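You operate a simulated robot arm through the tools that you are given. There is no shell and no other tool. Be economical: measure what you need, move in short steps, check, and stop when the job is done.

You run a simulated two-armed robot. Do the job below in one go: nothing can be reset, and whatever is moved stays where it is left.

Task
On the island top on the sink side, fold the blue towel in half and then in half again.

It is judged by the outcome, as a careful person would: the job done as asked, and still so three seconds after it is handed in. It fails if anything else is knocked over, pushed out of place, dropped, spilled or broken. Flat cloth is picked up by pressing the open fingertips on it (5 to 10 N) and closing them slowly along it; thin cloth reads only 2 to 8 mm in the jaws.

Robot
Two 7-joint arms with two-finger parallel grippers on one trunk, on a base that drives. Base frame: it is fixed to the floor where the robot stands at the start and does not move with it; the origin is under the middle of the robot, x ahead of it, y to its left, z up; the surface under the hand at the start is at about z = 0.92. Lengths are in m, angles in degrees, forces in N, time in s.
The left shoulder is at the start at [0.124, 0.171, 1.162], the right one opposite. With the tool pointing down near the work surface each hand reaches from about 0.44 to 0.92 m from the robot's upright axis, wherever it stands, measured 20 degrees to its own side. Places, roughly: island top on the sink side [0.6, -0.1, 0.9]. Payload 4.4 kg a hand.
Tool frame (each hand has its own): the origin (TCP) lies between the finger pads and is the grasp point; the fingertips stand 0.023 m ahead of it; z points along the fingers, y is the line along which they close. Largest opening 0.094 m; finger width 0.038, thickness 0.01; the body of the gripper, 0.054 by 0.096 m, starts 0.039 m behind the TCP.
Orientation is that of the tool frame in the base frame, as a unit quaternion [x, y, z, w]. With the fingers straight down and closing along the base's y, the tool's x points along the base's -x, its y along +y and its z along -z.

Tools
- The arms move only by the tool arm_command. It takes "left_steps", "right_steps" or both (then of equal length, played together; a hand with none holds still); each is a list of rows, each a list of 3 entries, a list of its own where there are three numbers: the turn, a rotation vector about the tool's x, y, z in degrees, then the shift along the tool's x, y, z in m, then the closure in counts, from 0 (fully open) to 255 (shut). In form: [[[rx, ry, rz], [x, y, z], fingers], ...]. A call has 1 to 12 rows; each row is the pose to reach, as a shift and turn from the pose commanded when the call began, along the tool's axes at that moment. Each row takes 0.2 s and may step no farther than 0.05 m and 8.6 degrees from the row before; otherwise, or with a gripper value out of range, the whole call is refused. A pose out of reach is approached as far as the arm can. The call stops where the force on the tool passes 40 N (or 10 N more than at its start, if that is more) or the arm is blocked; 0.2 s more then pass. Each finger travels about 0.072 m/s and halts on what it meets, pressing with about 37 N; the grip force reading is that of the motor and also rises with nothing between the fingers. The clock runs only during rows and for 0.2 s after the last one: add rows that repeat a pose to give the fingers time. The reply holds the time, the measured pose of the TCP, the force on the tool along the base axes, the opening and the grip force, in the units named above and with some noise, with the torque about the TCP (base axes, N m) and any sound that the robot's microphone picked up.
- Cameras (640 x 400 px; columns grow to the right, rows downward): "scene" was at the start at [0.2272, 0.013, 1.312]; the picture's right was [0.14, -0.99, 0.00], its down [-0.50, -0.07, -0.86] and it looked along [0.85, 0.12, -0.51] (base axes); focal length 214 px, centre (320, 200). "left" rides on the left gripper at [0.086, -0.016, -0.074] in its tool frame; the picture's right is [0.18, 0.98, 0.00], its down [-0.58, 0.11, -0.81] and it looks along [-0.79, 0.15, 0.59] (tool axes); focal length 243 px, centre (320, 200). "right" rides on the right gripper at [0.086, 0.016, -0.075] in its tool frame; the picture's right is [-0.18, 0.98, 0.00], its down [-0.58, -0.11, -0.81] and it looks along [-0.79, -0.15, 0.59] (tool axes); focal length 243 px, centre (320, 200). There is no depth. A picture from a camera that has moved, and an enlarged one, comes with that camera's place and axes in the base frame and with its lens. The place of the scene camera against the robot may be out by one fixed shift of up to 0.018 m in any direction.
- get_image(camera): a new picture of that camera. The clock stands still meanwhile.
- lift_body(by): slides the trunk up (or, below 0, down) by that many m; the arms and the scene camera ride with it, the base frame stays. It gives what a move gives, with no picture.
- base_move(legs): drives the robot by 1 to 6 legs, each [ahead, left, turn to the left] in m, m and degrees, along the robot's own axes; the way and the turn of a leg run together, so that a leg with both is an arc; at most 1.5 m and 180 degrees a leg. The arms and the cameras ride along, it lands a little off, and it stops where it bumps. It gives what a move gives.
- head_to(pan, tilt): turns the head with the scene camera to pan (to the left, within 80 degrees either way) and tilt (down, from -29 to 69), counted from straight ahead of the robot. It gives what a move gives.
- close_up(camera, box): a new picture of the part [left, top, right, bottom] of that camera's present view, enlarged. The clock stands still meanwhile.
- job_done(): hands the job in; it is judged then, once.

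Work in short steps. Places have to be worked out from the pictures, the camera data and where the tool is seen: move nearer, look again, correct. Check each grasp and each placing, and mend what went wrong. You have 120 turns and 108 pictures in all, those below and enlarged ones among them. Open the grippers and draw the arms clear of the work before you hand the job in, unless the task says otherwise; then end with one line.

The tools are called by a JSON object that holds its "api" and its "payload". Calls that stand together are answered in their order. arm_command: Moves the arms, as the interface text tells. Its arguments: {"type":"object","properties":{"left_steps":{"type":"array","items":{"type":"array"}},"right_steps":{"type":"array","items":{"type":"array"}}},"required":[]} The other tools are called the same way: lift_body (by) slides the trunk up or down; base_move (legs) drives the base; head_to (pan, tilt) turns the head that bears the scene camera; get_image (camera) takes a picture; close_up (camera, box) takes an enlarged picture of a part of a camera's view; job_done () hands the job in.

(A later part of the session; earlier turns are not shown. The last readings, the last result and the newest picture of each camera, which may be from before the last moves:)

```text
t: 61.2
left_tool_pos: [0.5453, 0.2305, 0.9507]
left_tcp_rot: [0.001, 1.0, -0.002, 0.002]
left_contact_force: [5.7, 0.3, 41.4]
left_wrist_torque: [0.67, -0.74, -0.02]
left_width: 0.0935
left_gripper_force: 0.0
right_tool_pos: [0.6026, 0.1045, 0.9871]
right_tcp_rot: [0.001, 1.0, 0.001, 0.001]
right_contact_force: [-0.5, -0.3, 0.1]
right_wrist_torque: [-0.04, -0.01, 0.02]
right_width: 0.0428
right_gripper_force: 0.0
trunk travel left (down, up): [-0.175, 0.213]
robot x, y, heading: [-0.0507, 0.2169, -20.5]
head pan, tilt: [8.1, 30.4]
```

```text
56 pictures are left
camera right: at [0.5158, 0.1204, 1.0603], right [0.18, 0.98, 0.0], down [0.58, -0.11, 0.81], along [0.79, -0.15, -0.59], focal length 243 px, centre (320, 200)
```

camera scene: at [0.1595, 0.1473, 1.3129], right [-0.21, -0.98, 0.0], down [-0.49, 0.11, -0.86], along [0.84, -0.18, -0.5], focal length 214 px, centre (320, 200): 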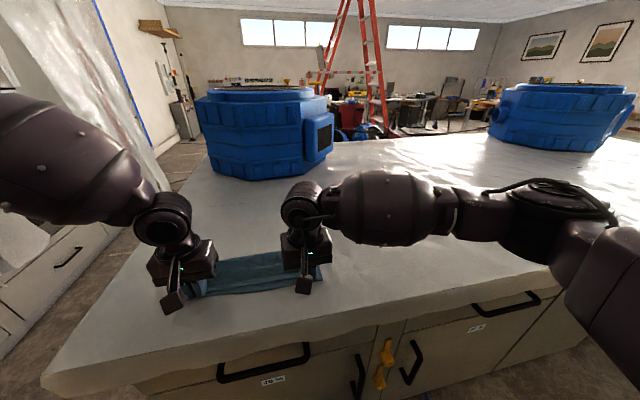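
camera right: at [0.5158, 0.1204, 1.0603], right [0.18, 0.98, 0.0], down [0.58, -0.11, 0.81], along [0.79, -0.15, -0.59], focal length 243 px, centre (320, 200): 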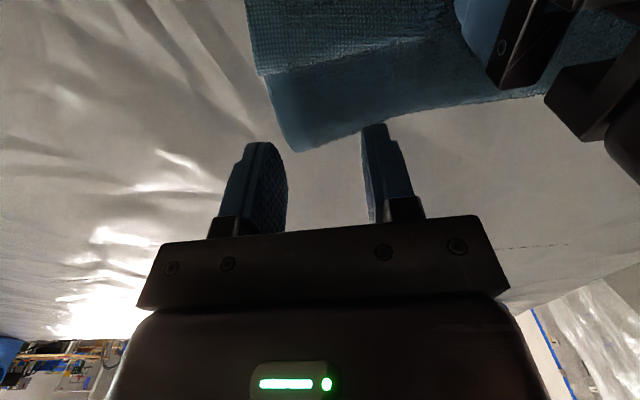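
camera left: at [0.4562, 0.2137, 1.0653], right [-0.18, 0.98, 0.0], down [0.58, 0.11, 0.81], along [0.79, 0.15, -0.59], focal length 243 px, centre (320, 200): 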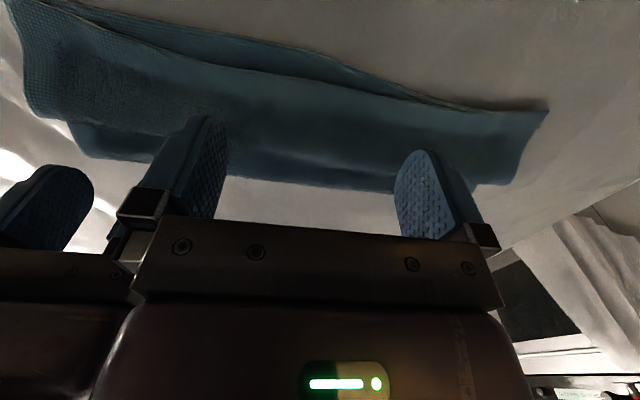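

The right side of the fold moved out ~20 mm. Now swap: right pins at the middle near edge, left goes to the fold's left side.

{"api": "arm_command", "payload": {"left_steps": [[[0, 0, 0], [0, 0, -0.02], 0], [[0, 0, 0], [0, 0.02, -0.05], 60], [[0, 0, 0], [-0.02, 0.06, -0.055], 140], [[0, 0, 0], [-0.05, 0.09, -0.055], 140], [[0, 0, 0], [-0.067, 0.107, -0.04], 140], [[0, 0, 0], [-0.067, 0.107, -0.032], 140], [[0, 0, 0], [-0.067, 0.107, -0.032], 140]], "right_steps": [[[0, 0, 0], [0, 0, -0.02], 140], [[0, 0, 0], [0, 0, -0.02], 140], [[0, 0, 0], [0.02, 0, -0.02], 100], [[0, 0, 0], [0.05, 0.02, -0.02], 50], [[0, 0, 0], [0.057, 0.06, -0.015], 0], [[0, 0, 0], [0.057, 0.1, -0.01], 0], [[0, 0, 0], [0.057, 0.1, 0], 0]]}}

{"api": "get_image", "payload": {"camera": "left"}}

{"api": "get_image", "payload": {"camera": "right"}}

```text
t: 62.8
left_tool_pos: [0.615, 0.3358, 0.9801]
left_tcp_rot: [0.001, 1.0, -0.001, 0.0]
left_contact_force: [-0.4, -0.1, 0.1]
left_wrist_torque: [0.02, 0.01, 0.02]
left_width: 0.0424
left_gripper_force: 0.2
right_tool_pos: [0.5454, 0.2066, 0.9857]
right_tcp_rot: [0.001, 1.0, 0.001, 0.0]
right_contact_force: [1.1, -0.1, -0.2]
right_wrist_torque: [0.02, 0.04, 0.0]
right_width: 0.0942
right_gripper_force: 0.0
trunk travel left (down, up): [-0.175, 0.213]
robot x, y, heading: [-0.0604, 0.2204, -20.4]
head pan, tilt: [8.1, 30.4]
```

```text
55 pictures are left
camera left: at [0.5293, 0.3196, 1.0537], right [-0.18, 0.98, 0.0], down [0.58, 0.11, 0.81], along [0.79, 0.15, -0.59], focal length 243 px, centre (320, 200)
```

left: 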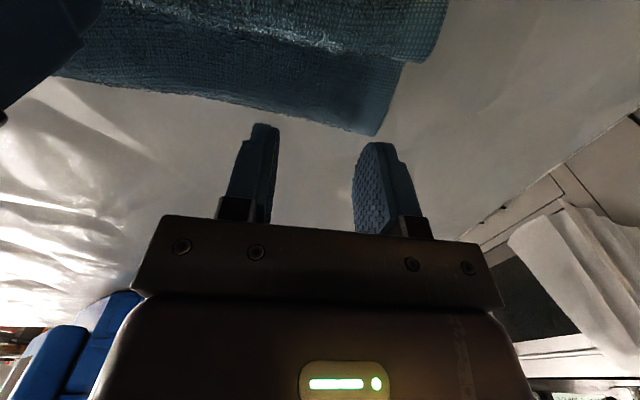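

```text
54 pictures are left
camera right: at [0.4597, 0.2213, 1.0603], right [0.19, 0.98, 0.0], down [0.58, -0.11, 0.81], along [0.79, -0.15, -0.59], focal length 243 px, centre (320, 200)
```

right: 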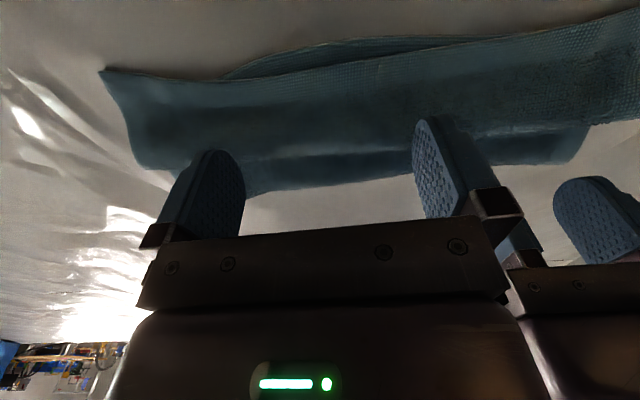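

Pin with right, lower the left behind the ridge.

{"api": "arm_command", "payload": {"left_steps": [[[0, 0, 0], [0.009, 0, 0.0], 140], [[0, 0, 0], [0.009, 0, 0.0], 140], [[0, 0, 0], [0.009, 0, 0.02], 140], [[0, 0, 0], [0.009, 0, 0.026], 140], [[0, 0, 0], [0.009, 0, 0.0285], 140]], "right_steps": [[[0, 0, 0], [0, 0, 0.02], 0], [[0, 0, 0], [0, 0, 0.03], 0], [[0, 0, 0], [0, 0, 0.034], 0], [[0, 0, 0], [0, 0, 0.036], 0], [[0, 0, 0], [0, 0, 0.036], 0]]}}

```text
t: 64.0
left_tool_pos: [0.6065, 0.3366, 0.9527]
left_tcp_rot: [0.001, 1.0, -0.002, 0.001]
left_contact_force: [0.4, -0.7, 0.3]
left_wrist_torque: [-0.01, -0.01, -0.01]
left_width: 0.0422
left_gripper_force: 0.1
right_tool_pos: [0.5477, 0.2056, 0.9533]
right_tcp_rot: [0.001, 1.0, 0.0, 0.002]
right_contact_force: [3.1, 0.2, 13.7]
right_wrist_torque: [0.38, -0.24, -0.04]
right_width: 0.094
right_gripper_force: 0.1
trunk travel left (down, up): [-0.175, 0.213]
robot x, y, heading: [-0.0524, 0.2171, -20.3]
head pan, tilt: [8.1, 30.4]
```

{"api": "arm_command", "payload": {"left_steps": [[[0, 0, 0], [0, 0, 0.003], 140], [[0, 0, 0], [-0.007, 0, 0.0035], 140], [[0, 0, 0], [-0.014, 0, 0.0035], 140], [[0, 0, 0], [-0.021, 0, 0.0035], 140], [[0, 0, 0], [-0.028, 0, 0.0035], 140], [[0, 0, 0], [-0.028, 0, 0.0035], 140]]}}

{"api": "arm_command", "payload": {"left_steps": [[[0, 0, 0], [0, 0, -0.04], 140], [[0, 0, 0], [0, 0.03, -0.07], 140], [[0, 0, 0], [0, 0.06, -0.09], 140]], "right_steps": [[[0, 0, 0], [0, 0, -0.04], 0], [[0, 0, 0], [0, -0.03, -0.07], 0], [[0, 0, 0], [0, -0.07, -0.09], 0]]}}

{"api": "arm_command", "payload": {"right_steps": [[[0, 0, 0], [0, -0.04, 0], 50], [[0, 0, 0], [0, -0.08, 0], 100]]}}

{"api": "close_up", "payload": {"camera": "scene", "box": [140, 200, 380, 350]}}

```text
t: 65.4
left_tool_pos: [0.6331, 0.3361, 0.9486]
left_tcp_rot: [0.001, 1.0, -0.001, 0.0]
left_contact_force: [-4.8, -1.4, 5.9]
left_wrist_torque: [-0.07, 0.17, 0.01]
left_width: 0.0416
left_gripper_force: 0.0
right_tool_pos: [0.5469, 0.2068, 0.9516]
right_tcp_rot: [0.001, 1.0, 0.001, 0.001]
right_contact_force: [4.1, 1.8, 14.8]
right_wrist_torque: [0.42, -0.28, -0.06]
right_width: 0.094
right_gripper_force: 0.0
trunk travel left (down, up): [-0.175, 0.213]
robot x, y, heading: [-0.0563, 0.2169, -20.4]
head pan, tilt: [8.1, 30.4]
```

```text
t: 66.2
left_tool_pos: [0.6317, 0.3974, 1.0377]
left_tcp_rot: [0.001, 1.0, -0.001, 0.001]
left_contact_force: [-0.8, -0.7, 0.0]
left_wrist_torque: [0.01, -0.02, 0.03]
left_width: 0.0426
left_gripper_force: 0.1
right_tool_pos: [0.5468, 0.1357, 1.0406]
right_tcp_rot: [0.0, 1.0, -0.001, 0.0]
right_contact_force: [0.2, 0.0, 0.0]
right_wrist_torque: [-0.01, 0.03, 0.01]
right_width: 0.0939
right_gripper_force: 0.1
trunk travel left (down, up): [-0.175, 0.213]
robot x, y, heading: [-0.0568, 0.2204, -20.4]
head pan, tilt: [8.1, 30.4]
```

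```text
t: 66.8
left_tool_pos: [0.6334, 0.3966, 1.0371]
left_tcp_rot: [0.001, 1.0, -0.001, 0.0]
left_contact_force: [-0.2, 0.2, -0.2]
left_wrist_torque: [0.02, 0.01, 0.01]
left_width: 0.0424
left_gripper_force: 0.0
right_tool_pos: [0.547, 0.0586, 1.0408]
right_tcp_rot: [0.0, 1.0, 0.0, 0.0]
right_contact_force: [0.6, 0.4, -0.2]
right_wrist_torque: [-0.02, 0.01, 0.04]
right_width: 0.057
right_gripper_force: 0.0
trunk travel left (down, up): [-0.175, 0.213]
robot x, y, heading: [-0.0567, 0.2204, -20.3]
head pan, tilt: [8.1, 30.4]
```

```text
2.67 times, centred on (260, 275) of scene
camera zoom: at [0.1614, 0.1468, 1.312], right [-0.21, -0.98, 0.0], down [-0.49, 0.11, -0.86], along [0.84, -0.18, -0.51], focal length 572 px, centre (480, 0)
```

zoom: 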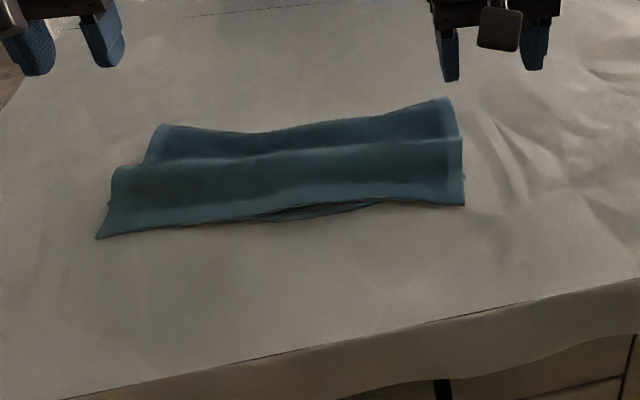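

Corners of the fold moved out; the middle lags. Pin with the right at the near right edge and stroke the middle with the left.

{"api": "arm_command", "payload": {"left_steps": [[[0, 0, 0], [0.01, -0.045, 0], 140], [[0, 0, 0], [0.02, -0.09, 0.01], 140], [[0, 0, 0], [0.028, -0.135, 0.02], 140], [[0, 0, 0], [0.03, -0.16, 0.05], 140], [[0, 0, 0], [0.03, -0.16, 0.075], 140], [[0, 0, 0], [0.03, -0.16, 0.082], 140], [[0, 0, 0], [0.03, -0.16, 0.086], 140]], "right_steps": [[[0, 0, 0], [0, 0.03, 0.02], 50], [[0, 0, 0], [0, 0.054, 0.05], 0], [[0, 0, 0], [0, 0.054, 0.075], 0], [[0, 0, 0], [0, 0.054, 0.085], 0], [[0, 0, 0], [0, 0.054, 0.088], 0], [[0, 0, 0], [0, 0.054, 0.09], 0], [[0, 0, 0], [0, 0.054, 0.09], 0]]}}

```text
t: 68.4
left_tool_pos: [0.6012, 0.2414, 0.9561]
left_tcp_rot: [0.001, 1.0, -0.002, 0.001]
left_contact_force: [-1.3, -0.7, -0.3]
left_wrist_torque: [0.03, 0.03, -0.01]
left_width: 0.0424
left_gripper_force: 0.1
left hand out of reach, approached as far as the arm can: row 6, 7
right_tool_pos: [0.5457, 0.1108, 0.9509]
right_tcp_rot: [0.0, 1.0, 0.0, 0.001]
right_contact_force: [0.5, 1.3, 6.7]
right_wrist_torque: [0.43, -0.03, -0.04]
right_width: 0.0941
right_gripper_force: 0.1
trunk travel left (down, up): [-0.175, 0.213]
robot x, y, heading: [-0.0525, 0.2185, -20.4]
head pan, tilt: [8.1, 30.4]
```

Left can't reach there; swap: left pins near-left, right strokes the middle.

{"api": "arm_command", "payload": {"left_steps": [[[0, 0, 0], [0, 0, -0.05], 100], [[0, 0, 0], [0.02, 0.03, -0.06], 50], [[0, 0, 0], [0.05, 0.06, -0.05], 0], [[0, 0, 0], [0.05, 0.09, -0.03], 0], [[0, 0, 0], [0.05, 0.094, -0.01], 0], [[0, 0, 0], [0.05, 0.094, 0.0], 0], [[0, 0, 0], [0.05, 0.094, 0.004], 0], [[0, 0, 0], [0.05, 0.094, 0.005], 0]], "right_steps": [[[0, 0, 0], [0, 0, -0.03], 0], [[0, 0, 0], [0, 0, -0.05], 50], [[0, 0, 0], [-0.03, 0, -0.05], 100], [[0, 0, 0], [-0.056, 0.03, -0.05], 140], [[0, 0, 0], [-0.056, 0.07, -0.05], 140], [[0, 0, 0], [-0.056, 0.1, -0.035], 140], [[0, 0, 0], [-0.056, 0.1, -0.015], 140], [[0, 0, 0], [-0.056, 0.1, -0.002], 140]]}}

{"api": "get_image", "payload": {"camera": "right"}}

```text
t: 70.2
left_tool_pos: [0.5523, 0.3338, 0.9496]
left_tcp_rot: [0.001, 1.0, -0.002, 0.0]
left_contact_force: [1.3, 0.1, 8.8]
left_wrist_torque: [-0.49, 0.0, 0.07]
left_width: 0.0941
left_gripper_force: 0.0
right_tool_pos: [0.6031, 0.209, 0.9545]
right_tcp_rot: [0.0, 1.0, 0.0, 0.001]
right_contact_force: [-0.5, 0.4, -0.4]
right_wrist_torque: [0.01, 0.0, 0.02]
right_width: 0.0424
right_gripper_force: 0.1
trunk travel left (down, up): [-0.175, 0.213]
robot x, y, heading: [-0.0578, 0.2176, -20.4]
head pan, tilt: [8.1, 30.4]
```

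```text
52 pictures are left
camera right: at [0.5167, 0.2252, 1.0289], right [0.18, 0.98, 0.0], down [0.58, -0.11, 0.81], along [0.79, -0.15, -0.59], focal length 243 px, centre (320, 200)
```

right: 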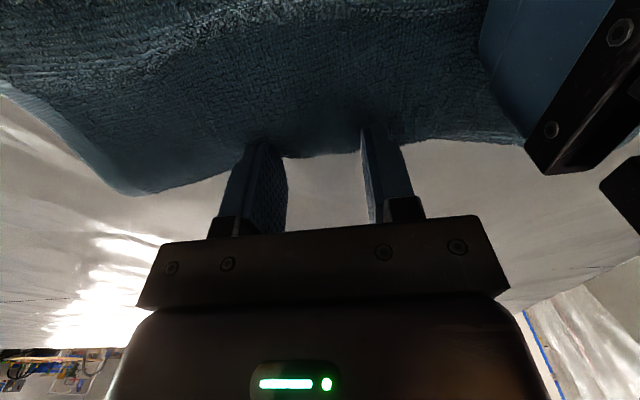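

Fingers are on the fold's middle. Press and stroke +x 25 mm, then lift both away and view.

{"api": "arm_command", "payload": {"right_steps": [[[0, 0, 0], [0, 0, 0.004], 140], [[0, 0, 0], [-0.007, 0, 0.0055], 140], [[0, 0, 0], [-0.014, 0, 0.0055], 140], [[0, 0, 0], [-0.021, 0, 0.0055], 140], [[0, 0, 0], [-0.027, 0, 0.0055], 140], [[0, 0, 0], [-0.027, 0, 0.0055], 140]]}}

{"api": "arm_command", "payload": {"left_steps": [[[0, 0, 0], [0, 0, -0.04], 0], [[0, 0, 0], [0, 0.04, -0.06], 0], [[0, 0, 0], [0, 0.08, -0.08], 50], [[0, 0, 0], [0, 0.08, -0.08], 100]], "right_steps": [[[0, 0, 0], [0, 0, -0.04], 140], [[0, 0, 0], [0, -0.045, -0.06], 140], [[0, 0, 0], [0, -0.09, -0.08], 140], [[0, 0, 0], [0, -0.135, -0.08], 140]]}}

{"api": "close_up", "payload": {"camera": "scene", "box": [140, 200, 380, 350]}}

```text
t: 71.6
left_tool_pos: [0.5535, 0.3364, 0.9496]
left_tcp_rot: [0.001, 1.0, -0.001, 0.001]
left_contact_force: [3.9, -2.2, 10.0]
left_wrist_torque: [-0.57, -0.06, 0.2]
left_width: 0.0939
left_gripper_force: 0.0
right_tool_pos: [0.6295, 0.2106, 0.948]
right_tcp_rot: [0.0, 1.0, 0.0, 0.001]
right_contact_force: [-3.9, 0.3, 6.4]
right_wrist_torque: [-0.02, 0.12, 0.03]
right_width: 0.0422
right_gripper_force: 0.0
trunk travel left (down, up): [-0.175, 0.213]
robot x, y, heading: [-0.0537, 0.2205, -20.5]
head pan, tilt: [8.1, 30.4]
```

```text
t: 72.6
left_tool_pos: [0.552, 0.4154, 1.028]
left_tcp_rot: [0.002, 1.0, 0.001, 0.0]
left_contact_force: [0.2, 0.0, -0.5]
left_wrist_torque: [0.01, 0.02, -0.02]
left_width: 0.0572
left_gripper_force: 0.1
right_tool_pos: [0.6293, 0.0721, 1.0278]
right_tcp_rot: [0.001, 1.0, 0.001, -0.001]
right_contact_force: [-0.2, -1.0, 0.7]
right_wrist_torque: [0.0, -0.02, -0.03]
right_width: 0.0423
right_gripper_force: 0.0
trunk travel left (down, up): [-0.175, 0.213]
robot x, y, heading: [-0.0545, 0.2199, -20.5]
head pan, tilt: [8.1, 30.4]
```

```text
2.67 times, centred on (260, 275) of scene
camera zoom: at [0.162, 0.1448, 1.3115], right [-0.21, -0.98, 0.0], down [-0.49, 0.11, -0.86], along [0.84, -0.18, -0.51], focal length 572 px, centre (480, 0)
```

zoom: 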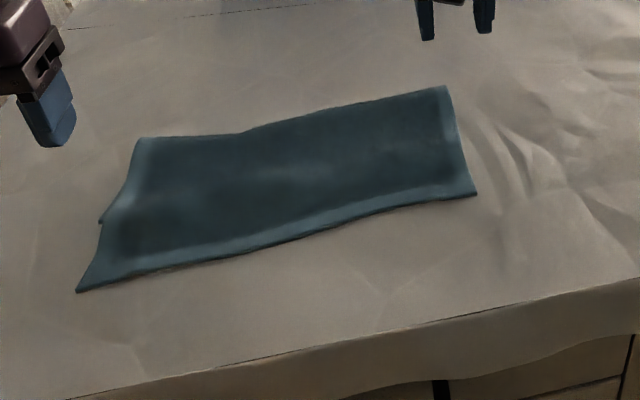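

The slack is gone and it lies flat, but the top now overhangs the bottom by ~5 cm. That overhang is single-layer, so I'll regrip the hem corners there, lift the top layer upright to let the fold line move, then relay it taut.

{"api": "arm_command", "payload": {"left_steps": [[[0, 0, 0], [0.019, -0.027, 0], 130], [[0, 0, 0], [0.038, -0.054, 0], 150], [[0, 0, 0], [0.057, -0.08, 0.02], 160], [[0, 0, 0], [0.057, -0.08, 0.043], 160]], "right_steps": [[[0, 0, 0], [0.038, 0.011, 0], 150], [[0, 0, 0], [0.076, 0.022, 0], 160], [[0, 0, 0], [0.114, 0.033, 0.02], 160], [[0, 0, 0], [0.114, 0.033, 0.043], 160]]}}

{"api": "get_image", "payload": {"camera": "left"}}

{"api": "get_image", "payload": {"camera": "right"}}

```text
t: 73.6
left_tool_pos: [0.4957, 0.3359, 0.9838]
left_tcp_rot: [0.0, 1.0, -0.001, -0.001]
left_contact_force: [0.3, 0.0, 0.0]
left_wrist_torque: [0.01, 0.06, 0.02]
left_width: 0.0351
left_gripper_force: 0.0
right_tool_pos: [0.5177, 0.1075, 0.9849]
right_tcp_rot: [0.001, 1.0, -0.001, -0.002]
right_contact_force: [-0.2, 0.4, -0.6]
right_wrist_torque: [0.0, 0.02, -0.03]
right_width: 0.0348
right_gripper_force: 0.0
trunk travel left (down, up): [-0.175, 0.213]
robot x, y, heading: [-0.0565, 0.2181, -20.3]
head pan, tilt: [8.1, 30.4]
```

```text
50 pictures are left
camera left: at [0.4099, 0.3205, 1.0584], right [-0.18, 0.98, 0.0], down [0.58, 0.11, 0.8], along [0.79, 0.15, -0.59], focal length 243 px, centre (320, 200)
```

left: 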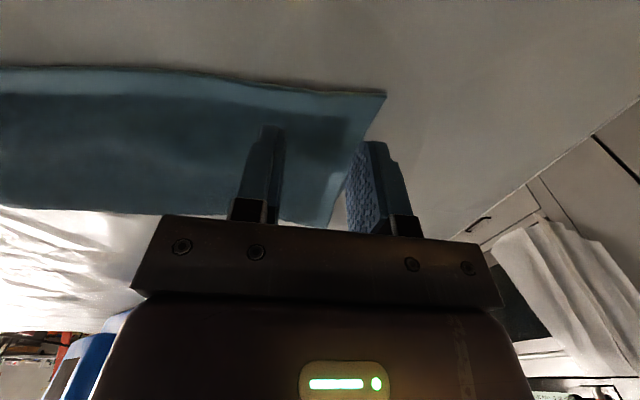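

```text
49 pictures are left
camera right: at [0.4315, 0.123, 1.0586], right [0.19, 0.98, 0.0], down [0.58, -0.11, 0.81], along [0.79, -0.15, -0.59], focal length 243 px, centre (320, 200)
```

right: 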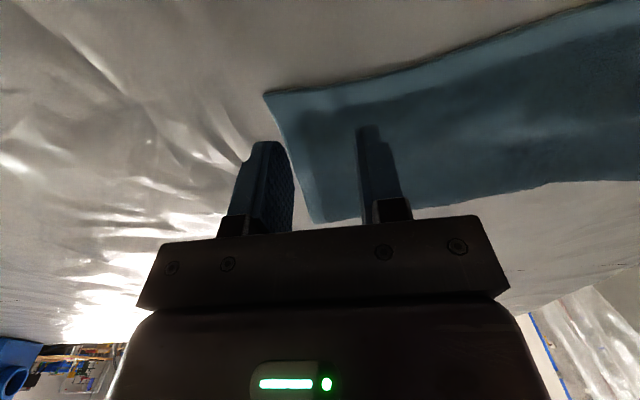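

Hem at x≈0.487 (left) and ≈0.504 (right). Lower to contact.

{"api": "arm_command", "payload": {"left_steps": [[[0, 0, 0], [-0.001, -0.003, 0.02], 160], [[0, 0, 0], [-0.001, -0.003, 0.034], 160], [[0, 0, 0], [-0.001, -0.003, 0.0375], 160], [[0, 0, 0], [-0.001, -0.003, 0.0375], 160]], "right_steps": [[[0, 0, 0], [0.003, 0, 0.02], 160], [[0, 0, 0], [0.003, 0, 0.034], 160], [[0, 0, 0], [0.003, 0, 0.039], 160], [[0, 0, 0], [0.003, 0, 0.0395], 160]]}}

```text
t: 74.6
left_tool_pos: [0.4948, 0.3319, 0.9489]
left_tcp_rot: [0.001, 1.0, 0.0, 0.0]
left_contact_force: [0.4, 0.1, -0.6]
left_wrist_torque: [-0.03, 0.01, 0.02]
left_width: 0.035
left_gripper_force: 0.1
right_tool_pos: [0.5134, 0.1065, 0.9461]
right_tcp_rot: [0.001, 1.0, 0.0, 0.002]
right_contact_force: [1.4, -0.6, 6.6]
right_wrist_torque: [-0.01, -0.11, -0.01]
right_width: 0.035
right_gripper_force: 0.0
trunk travel left (down, up): [-0.175, 0.213]
robot x, y, heading: [-0.0542, 0.2191, -20.6]
head pan, tilt: [8.1, 30.4]
```

Left needs ~2.5 mm more; then close both slowly, ending eased inward to limit sideways tension.

{"api": "arm_command", "payload": {"left_steps": [[[0, 0, 0], [0, 0, 0.002], 160], [[0, 0, 0], [0, 0, 0.0028], 165], [[0, 0, 0], [0, 0, 0.0028], 175], [[0, 0, 0], [0, 0, 0.0028], 185], [[0, 0, 0], [0, 0, 0.0028], 195], [[0, 0, 0], [0, -0.001, 0.0028], 205], [[0, 0, 0], [0, -0.002, 0.0028], 215], [[0, 0, 0], [0, -0.002, 0.0028], 225], [[0, 0, 0], [0, -0.003, 0.0028], 235], [[0, 0, 0], [0, -0.003, 0.0028], 245], [[0, 0, 0], [0, -0.003, 0.0028], 255], [[0, 0, 0], [0, -0.003, 0.0028], 255]], "right_steps": [[[0, 0, 0], [0, 0, 0], 160], [[0, 0, 0], [0, 0, 0], 165], [[0, 0, 0], [0, 0, 0], 175], [[0, 0, 0], [0, 0, 0], 185], [[0, 0, 0], [0, 0, 0], 195], [[0, 0, 0], [0, 0.001, 0], 205], [[0, 0, 0], [0, 0.002, 0], 215], [[0, 0, 0], [0, 0.002, 0], 225], [[0, 0, 0], [0, 0.003, 0], 235], [[0, 0, 0], [0, 0.003, 0], 245], [[0, 0, 0], [0, 0.003, 0], 255], [[0, 0, 0], [0, 0.003, 0], 255]]}}

```text
t: 77.2
left_tool_pos: [0.4957, 0.328, 0.9472]
left_tcp_rot: [0.002, 1.0, -0.001, 0.001]
left_contact_force: [0.7, -13.1, 4.3]
left_wrist_torque: [-0.27, -0.08, -0.1]
left_width: 0.0037
left_gripper_force: 36.7
right_tool_pos: [0.5115, 0.1107, 0.9458]
right_tcp_rot: [0.001, 1.0, 0.001, 0.001]
right_contact_force: [-1.7, 13.2, 11.5]
right_wrist_torque: [0.37, -0.1, 0.12]
right_width: 0.0048
right_gripper_force: 37.0
trunk travel left (down, up): [-0.175, 0.213]
robot x, y, heading: [-0.0554, 0.221, -20.5]
head pan, tilt: [8.1, 30.4]
```

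Both hold single layers. Lift the top layer up and over to upright above x≈0.67, then look for the bottom layer's edges.

{"api": "arm_command", "payload": {"left_steps": [[[0, 0, 0], [0, -0.001, -0.03], 255], [[0, 0, 0], [-0.025, -0.002, -0.06], 255], [[0, 0, 0], [-0.06, -0.002, -0.08], 255], [[0, 0, 0], [-0.1, -0.002, -0.088], 255], [[0, 0, 0], [-0.14, -0.002, -0.088], 255], [[0, 0, 0], [-0.172, -0.002, -0.085], 255], [[0, 0, 0], [-0.172, -0.002, -0.085], 255]], "right_steps": [[[0, 0, 0], [0, 0.001, -0.03], 255], [[0, 0, 0], [-0.025, 0.002, -0.06], 255], [[0, 0, 0], [-0.055, 0.002, -0.08], 255], [[0, 0, 0], [-0.09, 0.002, -0.088], 255], [[0, 0, 0], [-0.127, 0.002, -0.088], 255], [[0, 0, 0], [-0.157, 0.002, -0.085], 255], [[0, 0, 0], [-0.157, 0.002, -0.085], 255]]}}

{"api": "get_image", "payload": {"camera": "scene"}}

{"api": "get_image", "payload": {"camera": "left"}}

{"api": "get_image", "payload": {"camera": "right"}}

```text
t: 78.8
left_tool_pos: [0.6683, 0.3258, 1.0302]
left_tcp_rot: [0.001, 1.0, -0.002, -0.001]
left_contact_force: [-0.2, -5.2, -0.1]
left_wrist_torque: [-0.13, 0.02, -0.09]
left_width: 0.0034
left_gripper_force: 37.0
right_tool_pos: [0.6672, 0.1128, 1.0308]
right_tcp_rot: [-0.001, 1.0, 0.0, 0.0]
right_contact_force: [-0.3, 4.3, -0.5]
right_wrist_torque: [0.14, -0.01, 0.08]
right_width: 0.0046
right_gripper_force: 36.7
trunk travel left (down, up): [-0.175, 0.213]
robot x, y, heading: [-0.0547, 0.2211, -20.3]
head pan, tilt: [8.1, 30.4]
```

```text
48 pictures are left
camera scene: at [0.1606, 0.1471, 1.3123], right [-0.21, -0.98, 0.0], down [-0.49, 0.11, -0.86], along [0.84, -0.18, -0.51], focal length 214 px, centre (320, 200)
```

scene: 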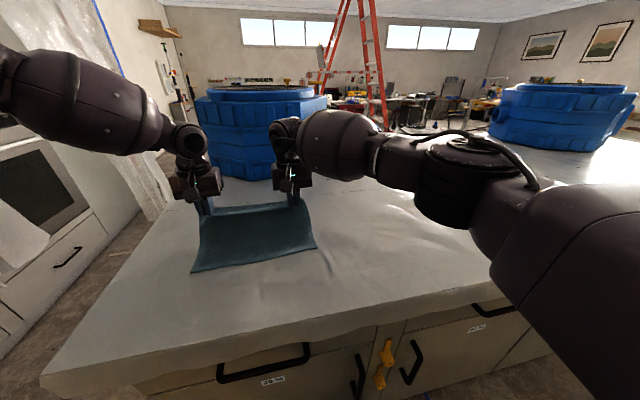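

```text
47 pictures are left
camera left: at [0.5821, 0.3086, 1.1058], right [-0.18, 0.98, 0.0], down [0.58, 0.11, 0.81], along [0.79, 0.15, -0.59], focal length 243 px, centre (320, 200)
```

left: 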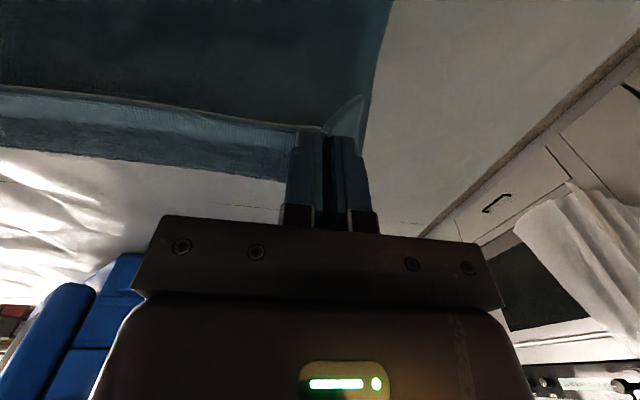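

```text
46 pictures are left
camera right: at [0.5809, 0.1273, 1.1044], right [0.18, 0.98, 0.0], down [0.58, -0.11, 0.81], along [0.79, -0.15, -0.59], focal length 243 px, centre (320, 200)
```

right: 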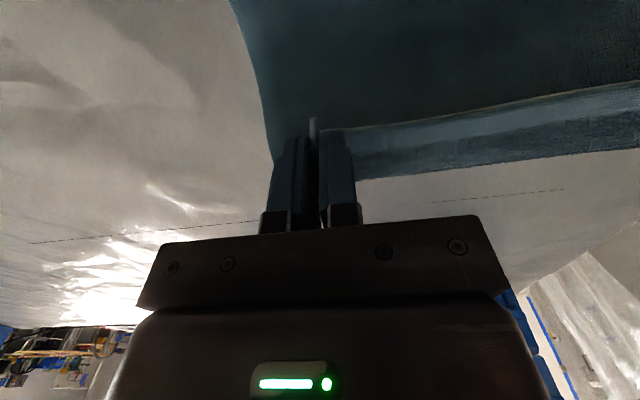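

Clear view: bottom near edge at x≈0.568 (left) to ≈0.587 (right), so the half line is at ≈0.688/0.705. I pull the top slightly past upright, then lay it back along a taut arc, stopping just above the surface.

{"api": "arm_command", "payload": {"left_steps": [[[0, 0, 0], [-0.03, 0, 0.002], 255], [[0, 0, 0], [-0.001, 0, -0.003], 255], [[0, 0, 0], [0.028, 0, 0.002], 255], [[0, 0, 0], [0.054, 0, 0.016], 255], [[0, 0, 0], [0.075, 0, 0.039], 255], [[0, 0, 0], [0.084, 0, 0.059], 255], [[0, 0, 0], [0.084, 0, 0.059], 255]], "right_steps": [[[0, 0, 0], [-0.048, 0, 0.003], 255], [[0, 0, 0], [-0.019, 0, -0.002], 255], [[0, 0, 0], [0.01, 0, 0.003], 255], [[0, 0, 0], [0.036, 0, 0.017], 255], [[0, 0, 0], [0.057, 0, 0.04], 255], [[0, 0, 0], [0.066, 0, 0.06], 255], [[0, 0, 0], [0.066, 0, 0.06], 255]]}}

{"api": "get_image", "payload": {"camera": "left"}}

{"api": "get_image", "payload": {"camera": "right"}}

{"api": "close_up", "payload": {"camera": "scene", "box": [140, 160, 380, 310]}}

```text
t: 80.4
left_tool_pos: [0.5848, 0.3277, 0.9733]
left_tcp_rot: [0.002, 1.0, 0.0, 0.0]
left_contact_force: [0.4, -10.6, 0.4]
left_wrist_torque: [-0.18, -0.04, -0.07]
left_width: 0.0034
left_gripper_force: 37.0
right_tool_pos: [0.6031, 0.1112, 0.9698]
right_tcp_rot: [0.0, 1.0, 0.0, 0.001]
right_contact_force: [-1.2, 9.7, 0.3]
right_wrist_torque: [0.25, 0.06, 0.1]
right_width: 0.0049
right_gripper_force: 37.3
right hand out of reach, approached as far as the arm can: row 1
trunk travel left (down, up): [-0.175, 0.213]
robot x, y, heading: [-0.0606, 0.2231, -20.3]
head pan, tilt: [8.1, 30.4]
```

```text
45 pictures are left
camera left: at [0.498, 0.3105, 1.0474], right [-0.18, 0.98, 0.0], down [0.58, 0.11, 0.81], along [0.79, 0.15, -0.59], focal length 243 px, centre (320, 200)
```

left: 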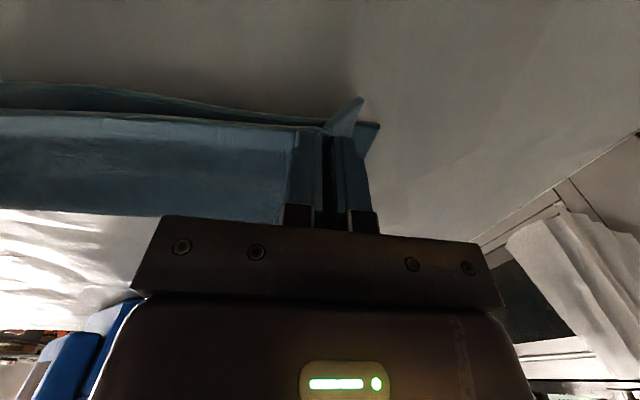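

```text
44 pictures are left
camera right: at [0.5162, 0.1266, 1.0435], right [0.18, 0.98, 0.0], down [0.58, -0.11, 0.81], along [0.79, -0.15, -0.59], focal length 243 px, centre (320, 200)
```

right: 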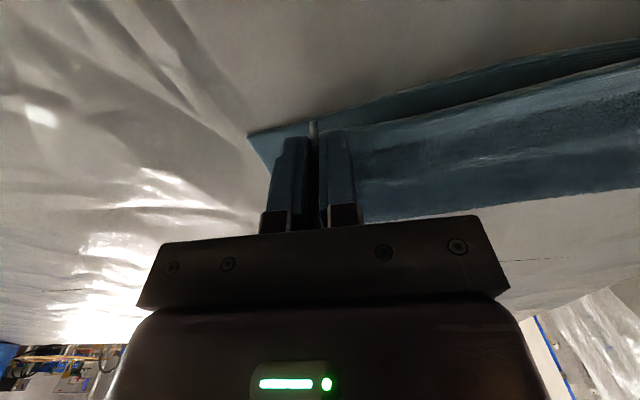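

```text
2.67 times, centred on (260, 235) of scene
camera zoom: at [0.1609, 0.1476, 1.3123], right [-0.21, -0.98, 0.0], down [-0.49, 0.11, -0.86], along [0.84, -0.18, -0.51], focal length 572 px, centre (480, 107)
```

zoom: 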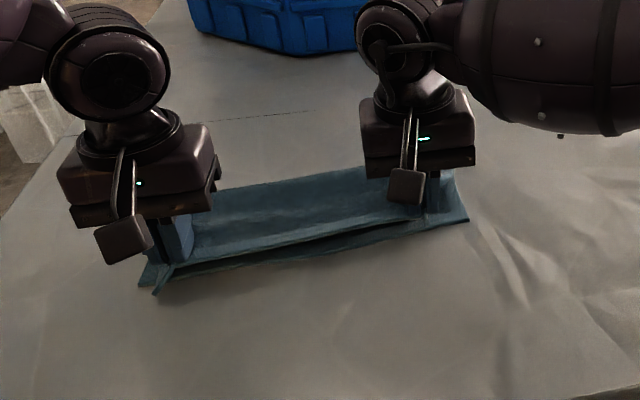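

The layers line up well; the gripped corners protrude ~2 cm, so I land ~8 mm further +x. Lower and release gently.

{"api": "arm_command", "payload": {"left_steps": [[[0, 0, 0], [-0.006, -0.002, 0.01], 255], [[0, 0, 0], [-0.009, -0.003, 0.02], 255], [[0, 0, 0], [-0.009, -0.003, 0.021], 255], [[0, 0, 0], [-0.009, -0.003, 0.021], 240], [[0, 0, 0], [-0.009, -0.003, 0.021], 220], [[0, 0, 0], [-0.009, -0.003, 0.021], 200], [[0, 0, 0], [-0.009, -0.003, 0.021], 180], [[0, 0, 0], [-0.009, -0.003, 0.021], 160], [[0, 0, 0], [-0.009, -0.003, 0.021], 150]], "right_steps": [[[0, 0, 0], [-0.006, 0.002, 0.008], 255], [[0, 0, 0], [-0.009, 0.003, 0.016], 255], [[0, 0, 0], [-0.009, 0.003, 0.018], 255], [[0, 0, 0], [-0.009, 0.003, 0.018], 240], [[0, 0, 0], [-0.009, 0.003, 0.018], 220], [[0, 0, 0], [-0.009, 0.003, 0.018], 200], [[0, 0, 0], [-0.009, 0.003, 0.018], 180], [[0, 0, 0], [-0.009, 0.003, 0.018], 160], [[0, 0, 0], [-0.009, 0.003, 0.018], 150]]}}

{"api": "arm_command", "payload": {"left_steps": [[[0, 0, 0], [0, 0, -0.04], 150], [[0, 0, 0], [0, 0.03, -0.07], 150], [[0, 0, 0], [0, 0.07, -0.09], 150]], "right_steps": [[[0, 0, 0], [0, 0, -0.04], 150], [[0, 0, 0], [0, -0.03, -0.07], 150], [[0, 0, 0], [0, -0.07, -0.09], 150]]}}

{"api": "close_up", "payload": {"camera": "scene", "box": [140, 160, 380, 310]}}

{"api": "get_image", "payload": {"camera": "left"}}

{"api": "get_image", "payload": {"camera": "right"}}

```text
t: 82.4
left_tool_pos: [0.5938, 0.3241, 0.951]
left_tcp_rot: [0.001, 1.0, -0.001, 0.0]
left_contact_force: [0.2, -0.5, 2.4]
left_wrist_torque: [-0.02, -0.02, 0.0]
left_width: 0.0376
left_gripper_force: 0.0
right_tool_pos: [0.6143, 0.1155, 0.9517]
right_tcp_rot: [0.001, 1.0, 0.0, 0.0]
right_contact_force: [-0.2, -0.1, -0.3]
right_wrist_torque: [0.01, -0.04, 0.01]
right_width: 0.0384
right_gripper_force: 0.1
trunk travel left (down, up): [-0.175, 0.213]
robot x, y, heading: [-0.0566, 0.2188, -20.0]
head pan, tilt: [8.1, 30.4]
```

```text
t: 83.2
left_tool_pos: [0.5914, 0.3952, 1.0447]
left_tcp_rot: [0.001, 1.0, -0.001, 0.001]
left_contact_force: [0.4, 0.6, 0.0]
left_wrist_torque: [-0.02, -0.05, -0.03]
left_width: 0.0388
left_gripper_force: 0.0
right_tool_pos: [0.6115, 0.046, 1.0436]
right_tcp_rot: [-0.001, 1.0, 0.0, 0.001]
right_contact_force: [-0.3, 0.5, 0.4]
right_wrist_torque: [-0.06, 0.0, 0.01]
right_width: 0.0388
right_gripper_force: 0.0
trunk travel left (down, up): [-0.175, 0.213]
robot x, y, heading: [-0.0542, 0.2205, -20.2]
head pan, tilt: [8.1, 30.4]
```

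```text
2.67 times, centred on (260, 235) of scene
camera zoom: at [0.1603, 0.1477, 1.3124], right [-0.21, -0.98, 0.0], down [-0.49, 0.11, -0.86], along [0.84, -0.18, -0.51], focal length 572 px, centre (480, 107)
```

zoom: 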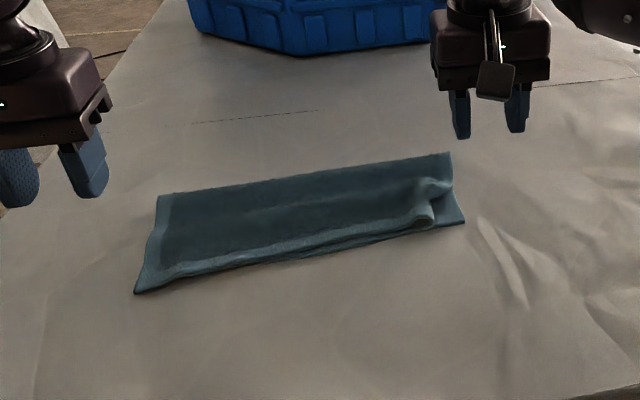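

```text
41 pictures are left
camera left: at [0.5061, 0.378, 1.1178], right [-0.18, 0.98, 0.0], down [0.58, 0.11, 0.81], along [0.79, 0.15, -0.59], focal length 243 px, centre (320, 200)
```

left: 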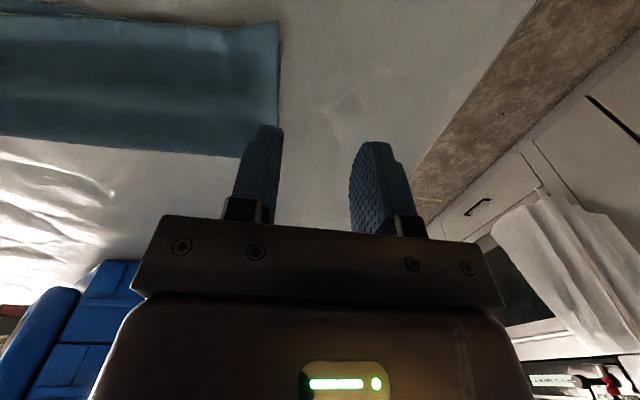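

```text
40 pictures are left
camera right: at [0.5244, 0.0602, 1.1174], right [0.18, 0.98, 0.0], down [0.58, -0.11, 0.81], along [0.79, -0.15, -0.59], focal length 243 px, centre (320, 200)
```

right: 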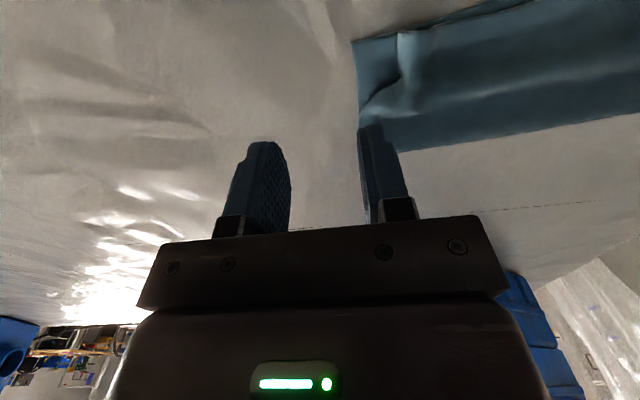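

Left side is excellent; the right corner has a pucker. Zoom in.

{"api": "close_up", "payload": {"camera": "scene", "box": [270, 205, 326, 240]}}

{"api": "close_up", "payload": {"camera": "right", "box": [340, 0, 500, 100]}}

```text
11.43 times, centred on (298, 222) of scene
camera zoom: at [0.1603, 0.1477, 1.3124], right [-0.21, -0.98, 0.0], down [-0.49, 0.11, -0.86], along [0.84, -0.18, -0.51], focal length 2451 px, centre (571, -57)
```

zoom: 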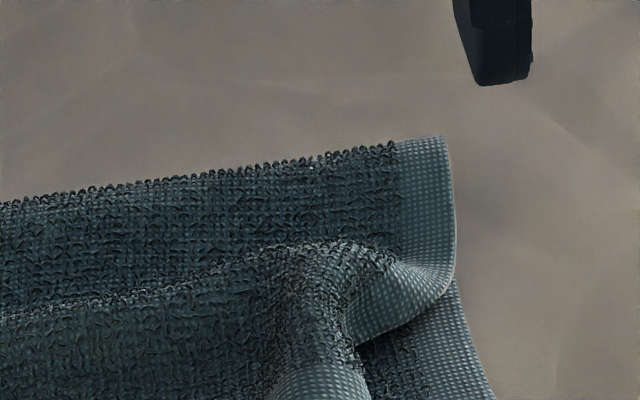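

```text
4.00 times, centred on (420, 50) of right
camera zoom: at [0.5244, 0.0602, 1.1174], right [0.18, 0.98, 0.0], down [0.58, -0.11, 0.81], along [0.79, -0.15, -0.59], focal length 970 px, centre (-80, 800)
```

zoom: 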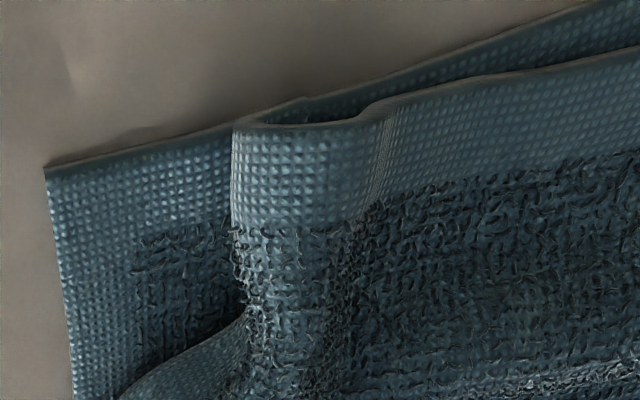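

The top-right corner is tucked under a pinch ridge at (0.60, 0.11). I'll pinch that ridge, lift it so the corner drops free, and lay it down pulled outward.

{"api": "arm_command", "payload": {"right_steps": [[[0, 0, 0], [0.001, 0.032, 0.01], 140], [[0, 0, 0], [0.001, 0.064, 0.03], 140], [[0, 0, 0], [0.001, 0.064, 0.065], 140], [[0, 0, 0], [0.001, 0.064, 0.085], 140], [[0, 0, 0], [0.001, 0.064, 0.089], 140], [[0, 0, 0], [0.001, 0.064, 0.089], 140]]}}

{"api": "get_image", "payload": {"camera": "right"}}

```text
t: 84.6
left_tool_pos: [0.594, 0.3941, 1.0426]
left_tcp_rot: [0.001, 1.0, -0.001, 0.0]
left_contact_force: [-0.2, -0.7, 0.1]
left_wrist_torque: [0.02, 0.0, 0.0]
left_width: 0.0387
left_gripper_force: 0.1
right_tool_pos: [0.6121, 0.1102, 0.9518]
right_tcp_rot: [0.001, 1.0, 0.001, 0.0]
right_contact_force: [-0.1, -0.3, 1.2]
right_wrist_torque: [0.04, 0.0, 0.02]
right_width: 0.0422
right_gripper_force: 0.0
trunk travel left (down, up): [-0.175, 0.213]
robot x, y, heading: [-0.0565, 0.2242, -20.2]
head pan, tilt: [8.1, 30.4]
```

```text
37 pictures are left
camera right: at [0.5249, 0.1249, 1.0256], right [0.19, 0.98, 0.0], down [0.58, -0.11, 0.81], along [0.79, -0.15, -0.59], focal length 243 px, centre (320, 200)
```

right: 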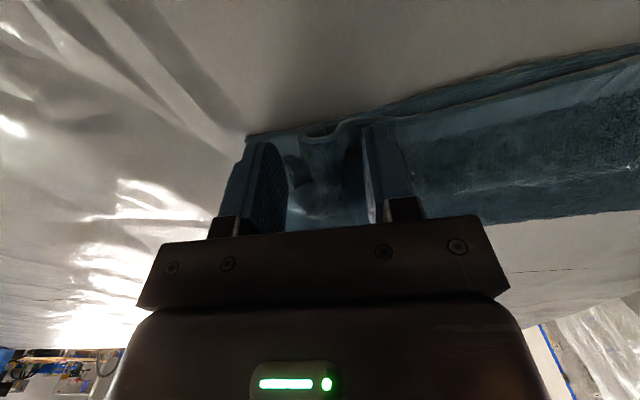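

The ridge is between the fingers. Close gently, lift 50 mm, shift outward (−y) and back down.

{"api": "arm_command", "payload": {"right_steps": [[[0, 0, 0], [0, 0, 0], 180], [[0, 0, 0], [0, 0, 0], 220], [[0, 0, 0], [0, 0, 0], 255], [[0, 0, 0], [0, 0, 0], 255], [[0, 0, 0], [0, 0, -0.025], 255], [[0, 0, 0], [0, 0, -0.05], 255], [[0, 0, 0], [0, -0.005, -0.05], 255], [[0, 0, 0], [0, -0.005, -0.05], 255]]}}

{"api": "get_image", "payload": {"camera": "right"}}

{"api": "close_up", "payload": {"camera": "scene", "box": [180, 180, 340, 280]}}

```text
t: 86.4
left_tool_pos: [0.5916, 0.3949, 1.0423]
left_tcp_rot: [0.001, 1.0, 0.0, 0.0]
left_contact_force: [-0.2, 0.6, -0.4]
left_wrist_torque: [-0.02, 0.0, 0.0]
left_width: 0.039
left_gripper_force: 0.1
right_tool_pos: [0.6128, 0.1057, 1.0043]
right_tcp_rot: [0.0, 1.0, 0.001, 0.0]
right_contact_force: [0.3, -0.6, -0.1]
right_wrist_torque: [-0.01, 0.0, 0.0]
right_width: 0.0048
right_gripper_force: 36.6
trunk travel left (down, up): [-0.175, 0.213]
robot x, y, heading: [-0.0494, 0.2157, -20.8]
head pan, tilt: [8.1, 30.4]
```

```text
36 pictures are left
camera right: at [0.5261, 0.1204, 1.0775], right [0.18, 0.98, 0.0], down [0.58, -0.11, 0.81], along [0.79, -0.15, -0.59], focal length 243 px, centre (320, 200)
```

right: 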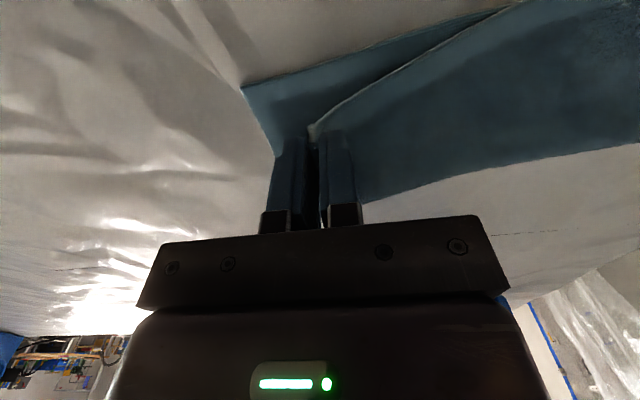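

```text
4.00 times, centred on (260, 230) of scene
camera zoom: at [0.1613, 0.1474, 1.3121], right [-0.21, -0.98, 0.0], down [-0.49, 0.11, -0.86], along [0.84, -0.18, -0.51], focal length 858 px, centre (560, 80)
```

zoom: 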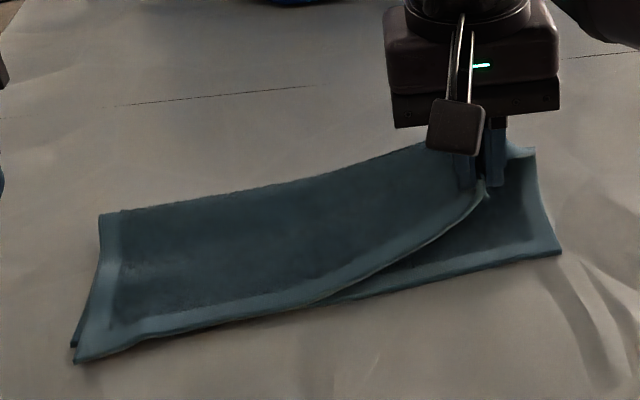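

Lifted free. Lower while sweeping slightly outward so the corner lands flat, then open.

{"api": "arm_command", "payload": {"right_steps": [[[0, 0, 0], [0.004, 0.012, -0.005], 255], [[0, 0, 0], [0.005, 0.012, 0.015], 255], [[0, 0, 0], [0.005, 0.002, 0.03], 255], [[0, 0, 0], [0.005, -0.01, 0.045], 255], [[0, 0, 0], [0.005, -0.012, 0.05], 255], [[0, 0, 0], [0.005, -0.012, 0.05], 255]]}}

{"api": "get_image", "payload": {"camera": "right"}}

{"api": "close_up", "payload": {"camera": "scene", "box": [180, 180, 340, 280]}}

```text
t: 87.8
left_tool_pos: [0.5921, 0.3939, 1.0424]
left_tcp_rot: [0.001, 1.0, 0.0, 0.001]
left_contact_force: [0.4, -0.2, 0.6]
left_wrist_torque: [-0.01, 0.03, 0.01]
left_width: 0.0389
left_gripper_force: 0.0
right_tool_pos: [0.6063, 0.0921, 0.9525]
right_tcp_rot: [0.0, 1.0, 0.0, 0.0]
right_contact_force: [-1.3, 0.5, 0.9]
right_wrist_torque: [0.02, 0.01, 0.0]
right_width: 0.005
right_gripper_force: 36.9
trunk travel left (down, up): [-0.175, 0.213]
robot x, y, heading: [-0.0555, 0.219, -20.6]
head pan, tilt: [8.1, 30.4]
```

```text
34 pictures are left
camera right: at [0.52, 0.1075, 1.0266], right [0.18, 0.98, 0.0], down [0.58, -0.11, 0.81], along [0.79, -0.15, -0.59], focal length 243 px, centre (320, 200)
```

right: 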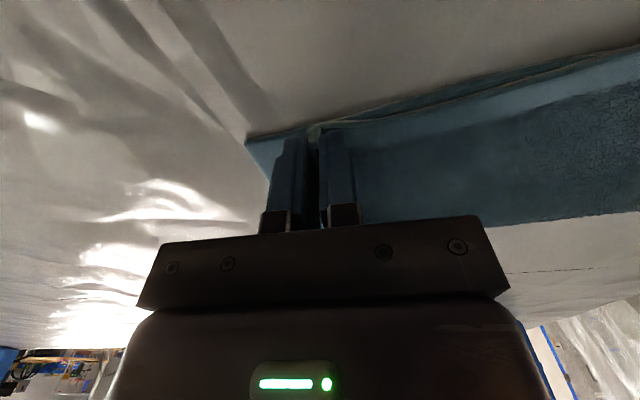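

```text
4.00 times, centred on (260, 230) of scene
camera zoom: at [0.1614, 0.1473, 1.3121], right [-0.21, -0.98, 0.0], down [-0.49, 0.11, -0.86], along [0.84, -0.18, -0.51], focal length 858 px, centre (560, 80)
```

zoom: 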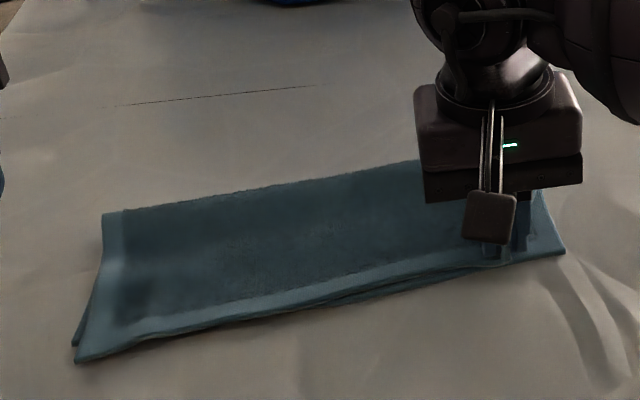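

Looks good. Open and retreat, then check.

{"api": "arm_command", "payload": {"right_steps": [[[0, 0, 0], [0, 0, 0], 235], [[0, 0, 0], [0, 0, 0], 210], [[0, 0, 0], [0, 0, 0], 185], [[0, 0, 0], [0, 0, 0], 165], [[0, 0, 0], [0, 0, 0], 150], [[0, 0, 0], [0, 0, -0.03], 150], [[0, 0, 0], [0, -0.03, -0.06], 150], [[0, 0, 0], [0, -0.06, -0.09], 150]]}}

{"api": "get_image", "payload": {"camera": "right"}}

{"api": "close_up", "payload": {"camera": "scene", "box": [180, 180, 340, 280]}}

```text
t: 89.6
left_tool_pos: [0.5931, 0.394, 1.0435]
left_tcp_rot: [0.0, 1.0, 0.0, -0.001]
left_contact_force: [-0.5, -0.6, 0.1]
left_wrist_torque: [0.02, 0.0, 0.0]
left_width: 0.0385
left_gripper_force: 0.2
right_tool_pos: [0.6066, 0.0313, 1.0431]
right_tcp_rot: [0.001, 1.0, 0.0, -0.001]
right_contact_force: [0.7, 0.1, -0.2]
right_wrist_torque: [0.0, 0.02, -0.04]
right_width: 0.0386
right_gripper_force: 0.0
trunk travel left (down, up): [-0.175, 0.213]
robot x, y, heading: [-0.0567, 0.2183, -20.7]
head pan, tilt: [8.1, 30.4]
```

```text
32 pictures are left
camera right: at [0.5191, 0.0462, 1.1162], right [0.18, 0.98, 0.0], down [0.58, -0.11, 0.81], along [0.79, -0.15, -0.59], focal length 243 px, centre (320, 200)
```

right: 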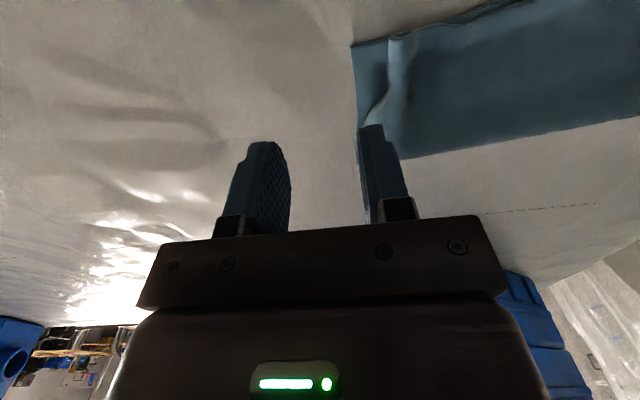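

```text
4.00 times, centred on (260, 230) of scene
camera zoom: at [0.1606, 0.1471, 1.3122], right [-0.21, -0.98, 0.0], down [-0.49, 0.11, -0.86], along [0.84, -0.18, -0.51], focal length 858 px, centre (560, 80)
```

zoom: 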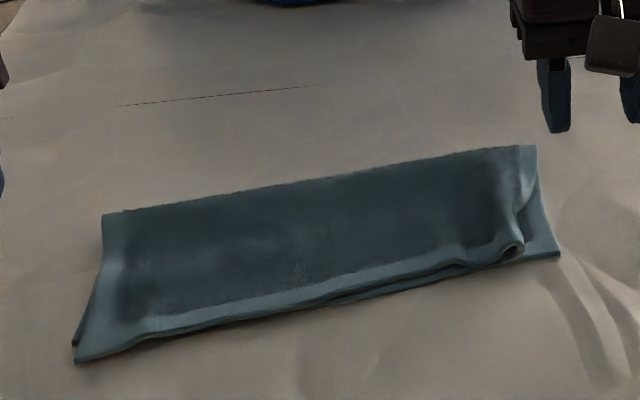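

The corner is still tucked ~1.5 cm: moving outward while lowering trailed the flap under. I'll regrip the ridge (y≈0.086) and lower while moving inward so the flap trails outward.

{"api": "arm_command", "payload": {"right_steps": [[[0, 0, 0], [0, 0.03, 0.01], 150], [[0, 0, 0], [0, 0.055, 0.03], 150], [[0, 0, 0], [0, 0.055, 0.065], 150], [[0, 0, 0], [0, 0.055, 0.085], 150], [[0, 0, 0], [0, 0.055, 0.091], 150], [[0, 0, 0], [0, 0.055, 0.091], 150]]}}

{"api": "get_image", "payload": {"camera": "right"}}

```text
t: 91.0
left_tool_pos: [0.5927, 0.3948, 1.0415]
left_tcp_rot: [0.001, 1.0, -0.001, 0.0]
left_contact_force: [0.6, 0.2, -0.2]
left_wrist_torque: [0.01, 0.01, -0.02]
left_width: 0.0386
left_gripper_force: 0.0
right_tool_pos: [0.6074, 0.088, 0.9526]
right_tcp_rot: [0.001, 1.0, 0.0, 0.0]
right_contact_force: [0.4, -0.1, 0.3]
right_wrist_torque: [-0.01, -0.05, 0.0]
right_width: 0.0389
right_gripper_force: 0.0
trunk travel left (down, up): [-0.175, 0.213]
robot x, y, heading: [-0.0545, 0.2199, -20.4]
head pan, tilt: [8.1, 30.4]
```

```text
30 pictures are left
camera right: at [0.5201, 0.1024, 1.0259], right [0.19, 0.98, 0.0], down [0.58, -0.11, 0.81], along [0.79, -0.15, -0.59], focal length 243 px, centre (320, 200)
```

right: 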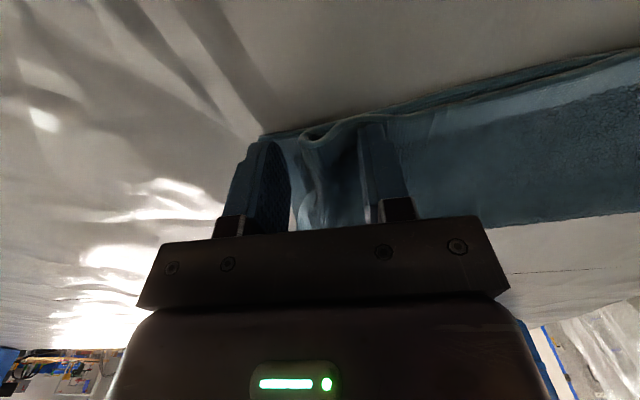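

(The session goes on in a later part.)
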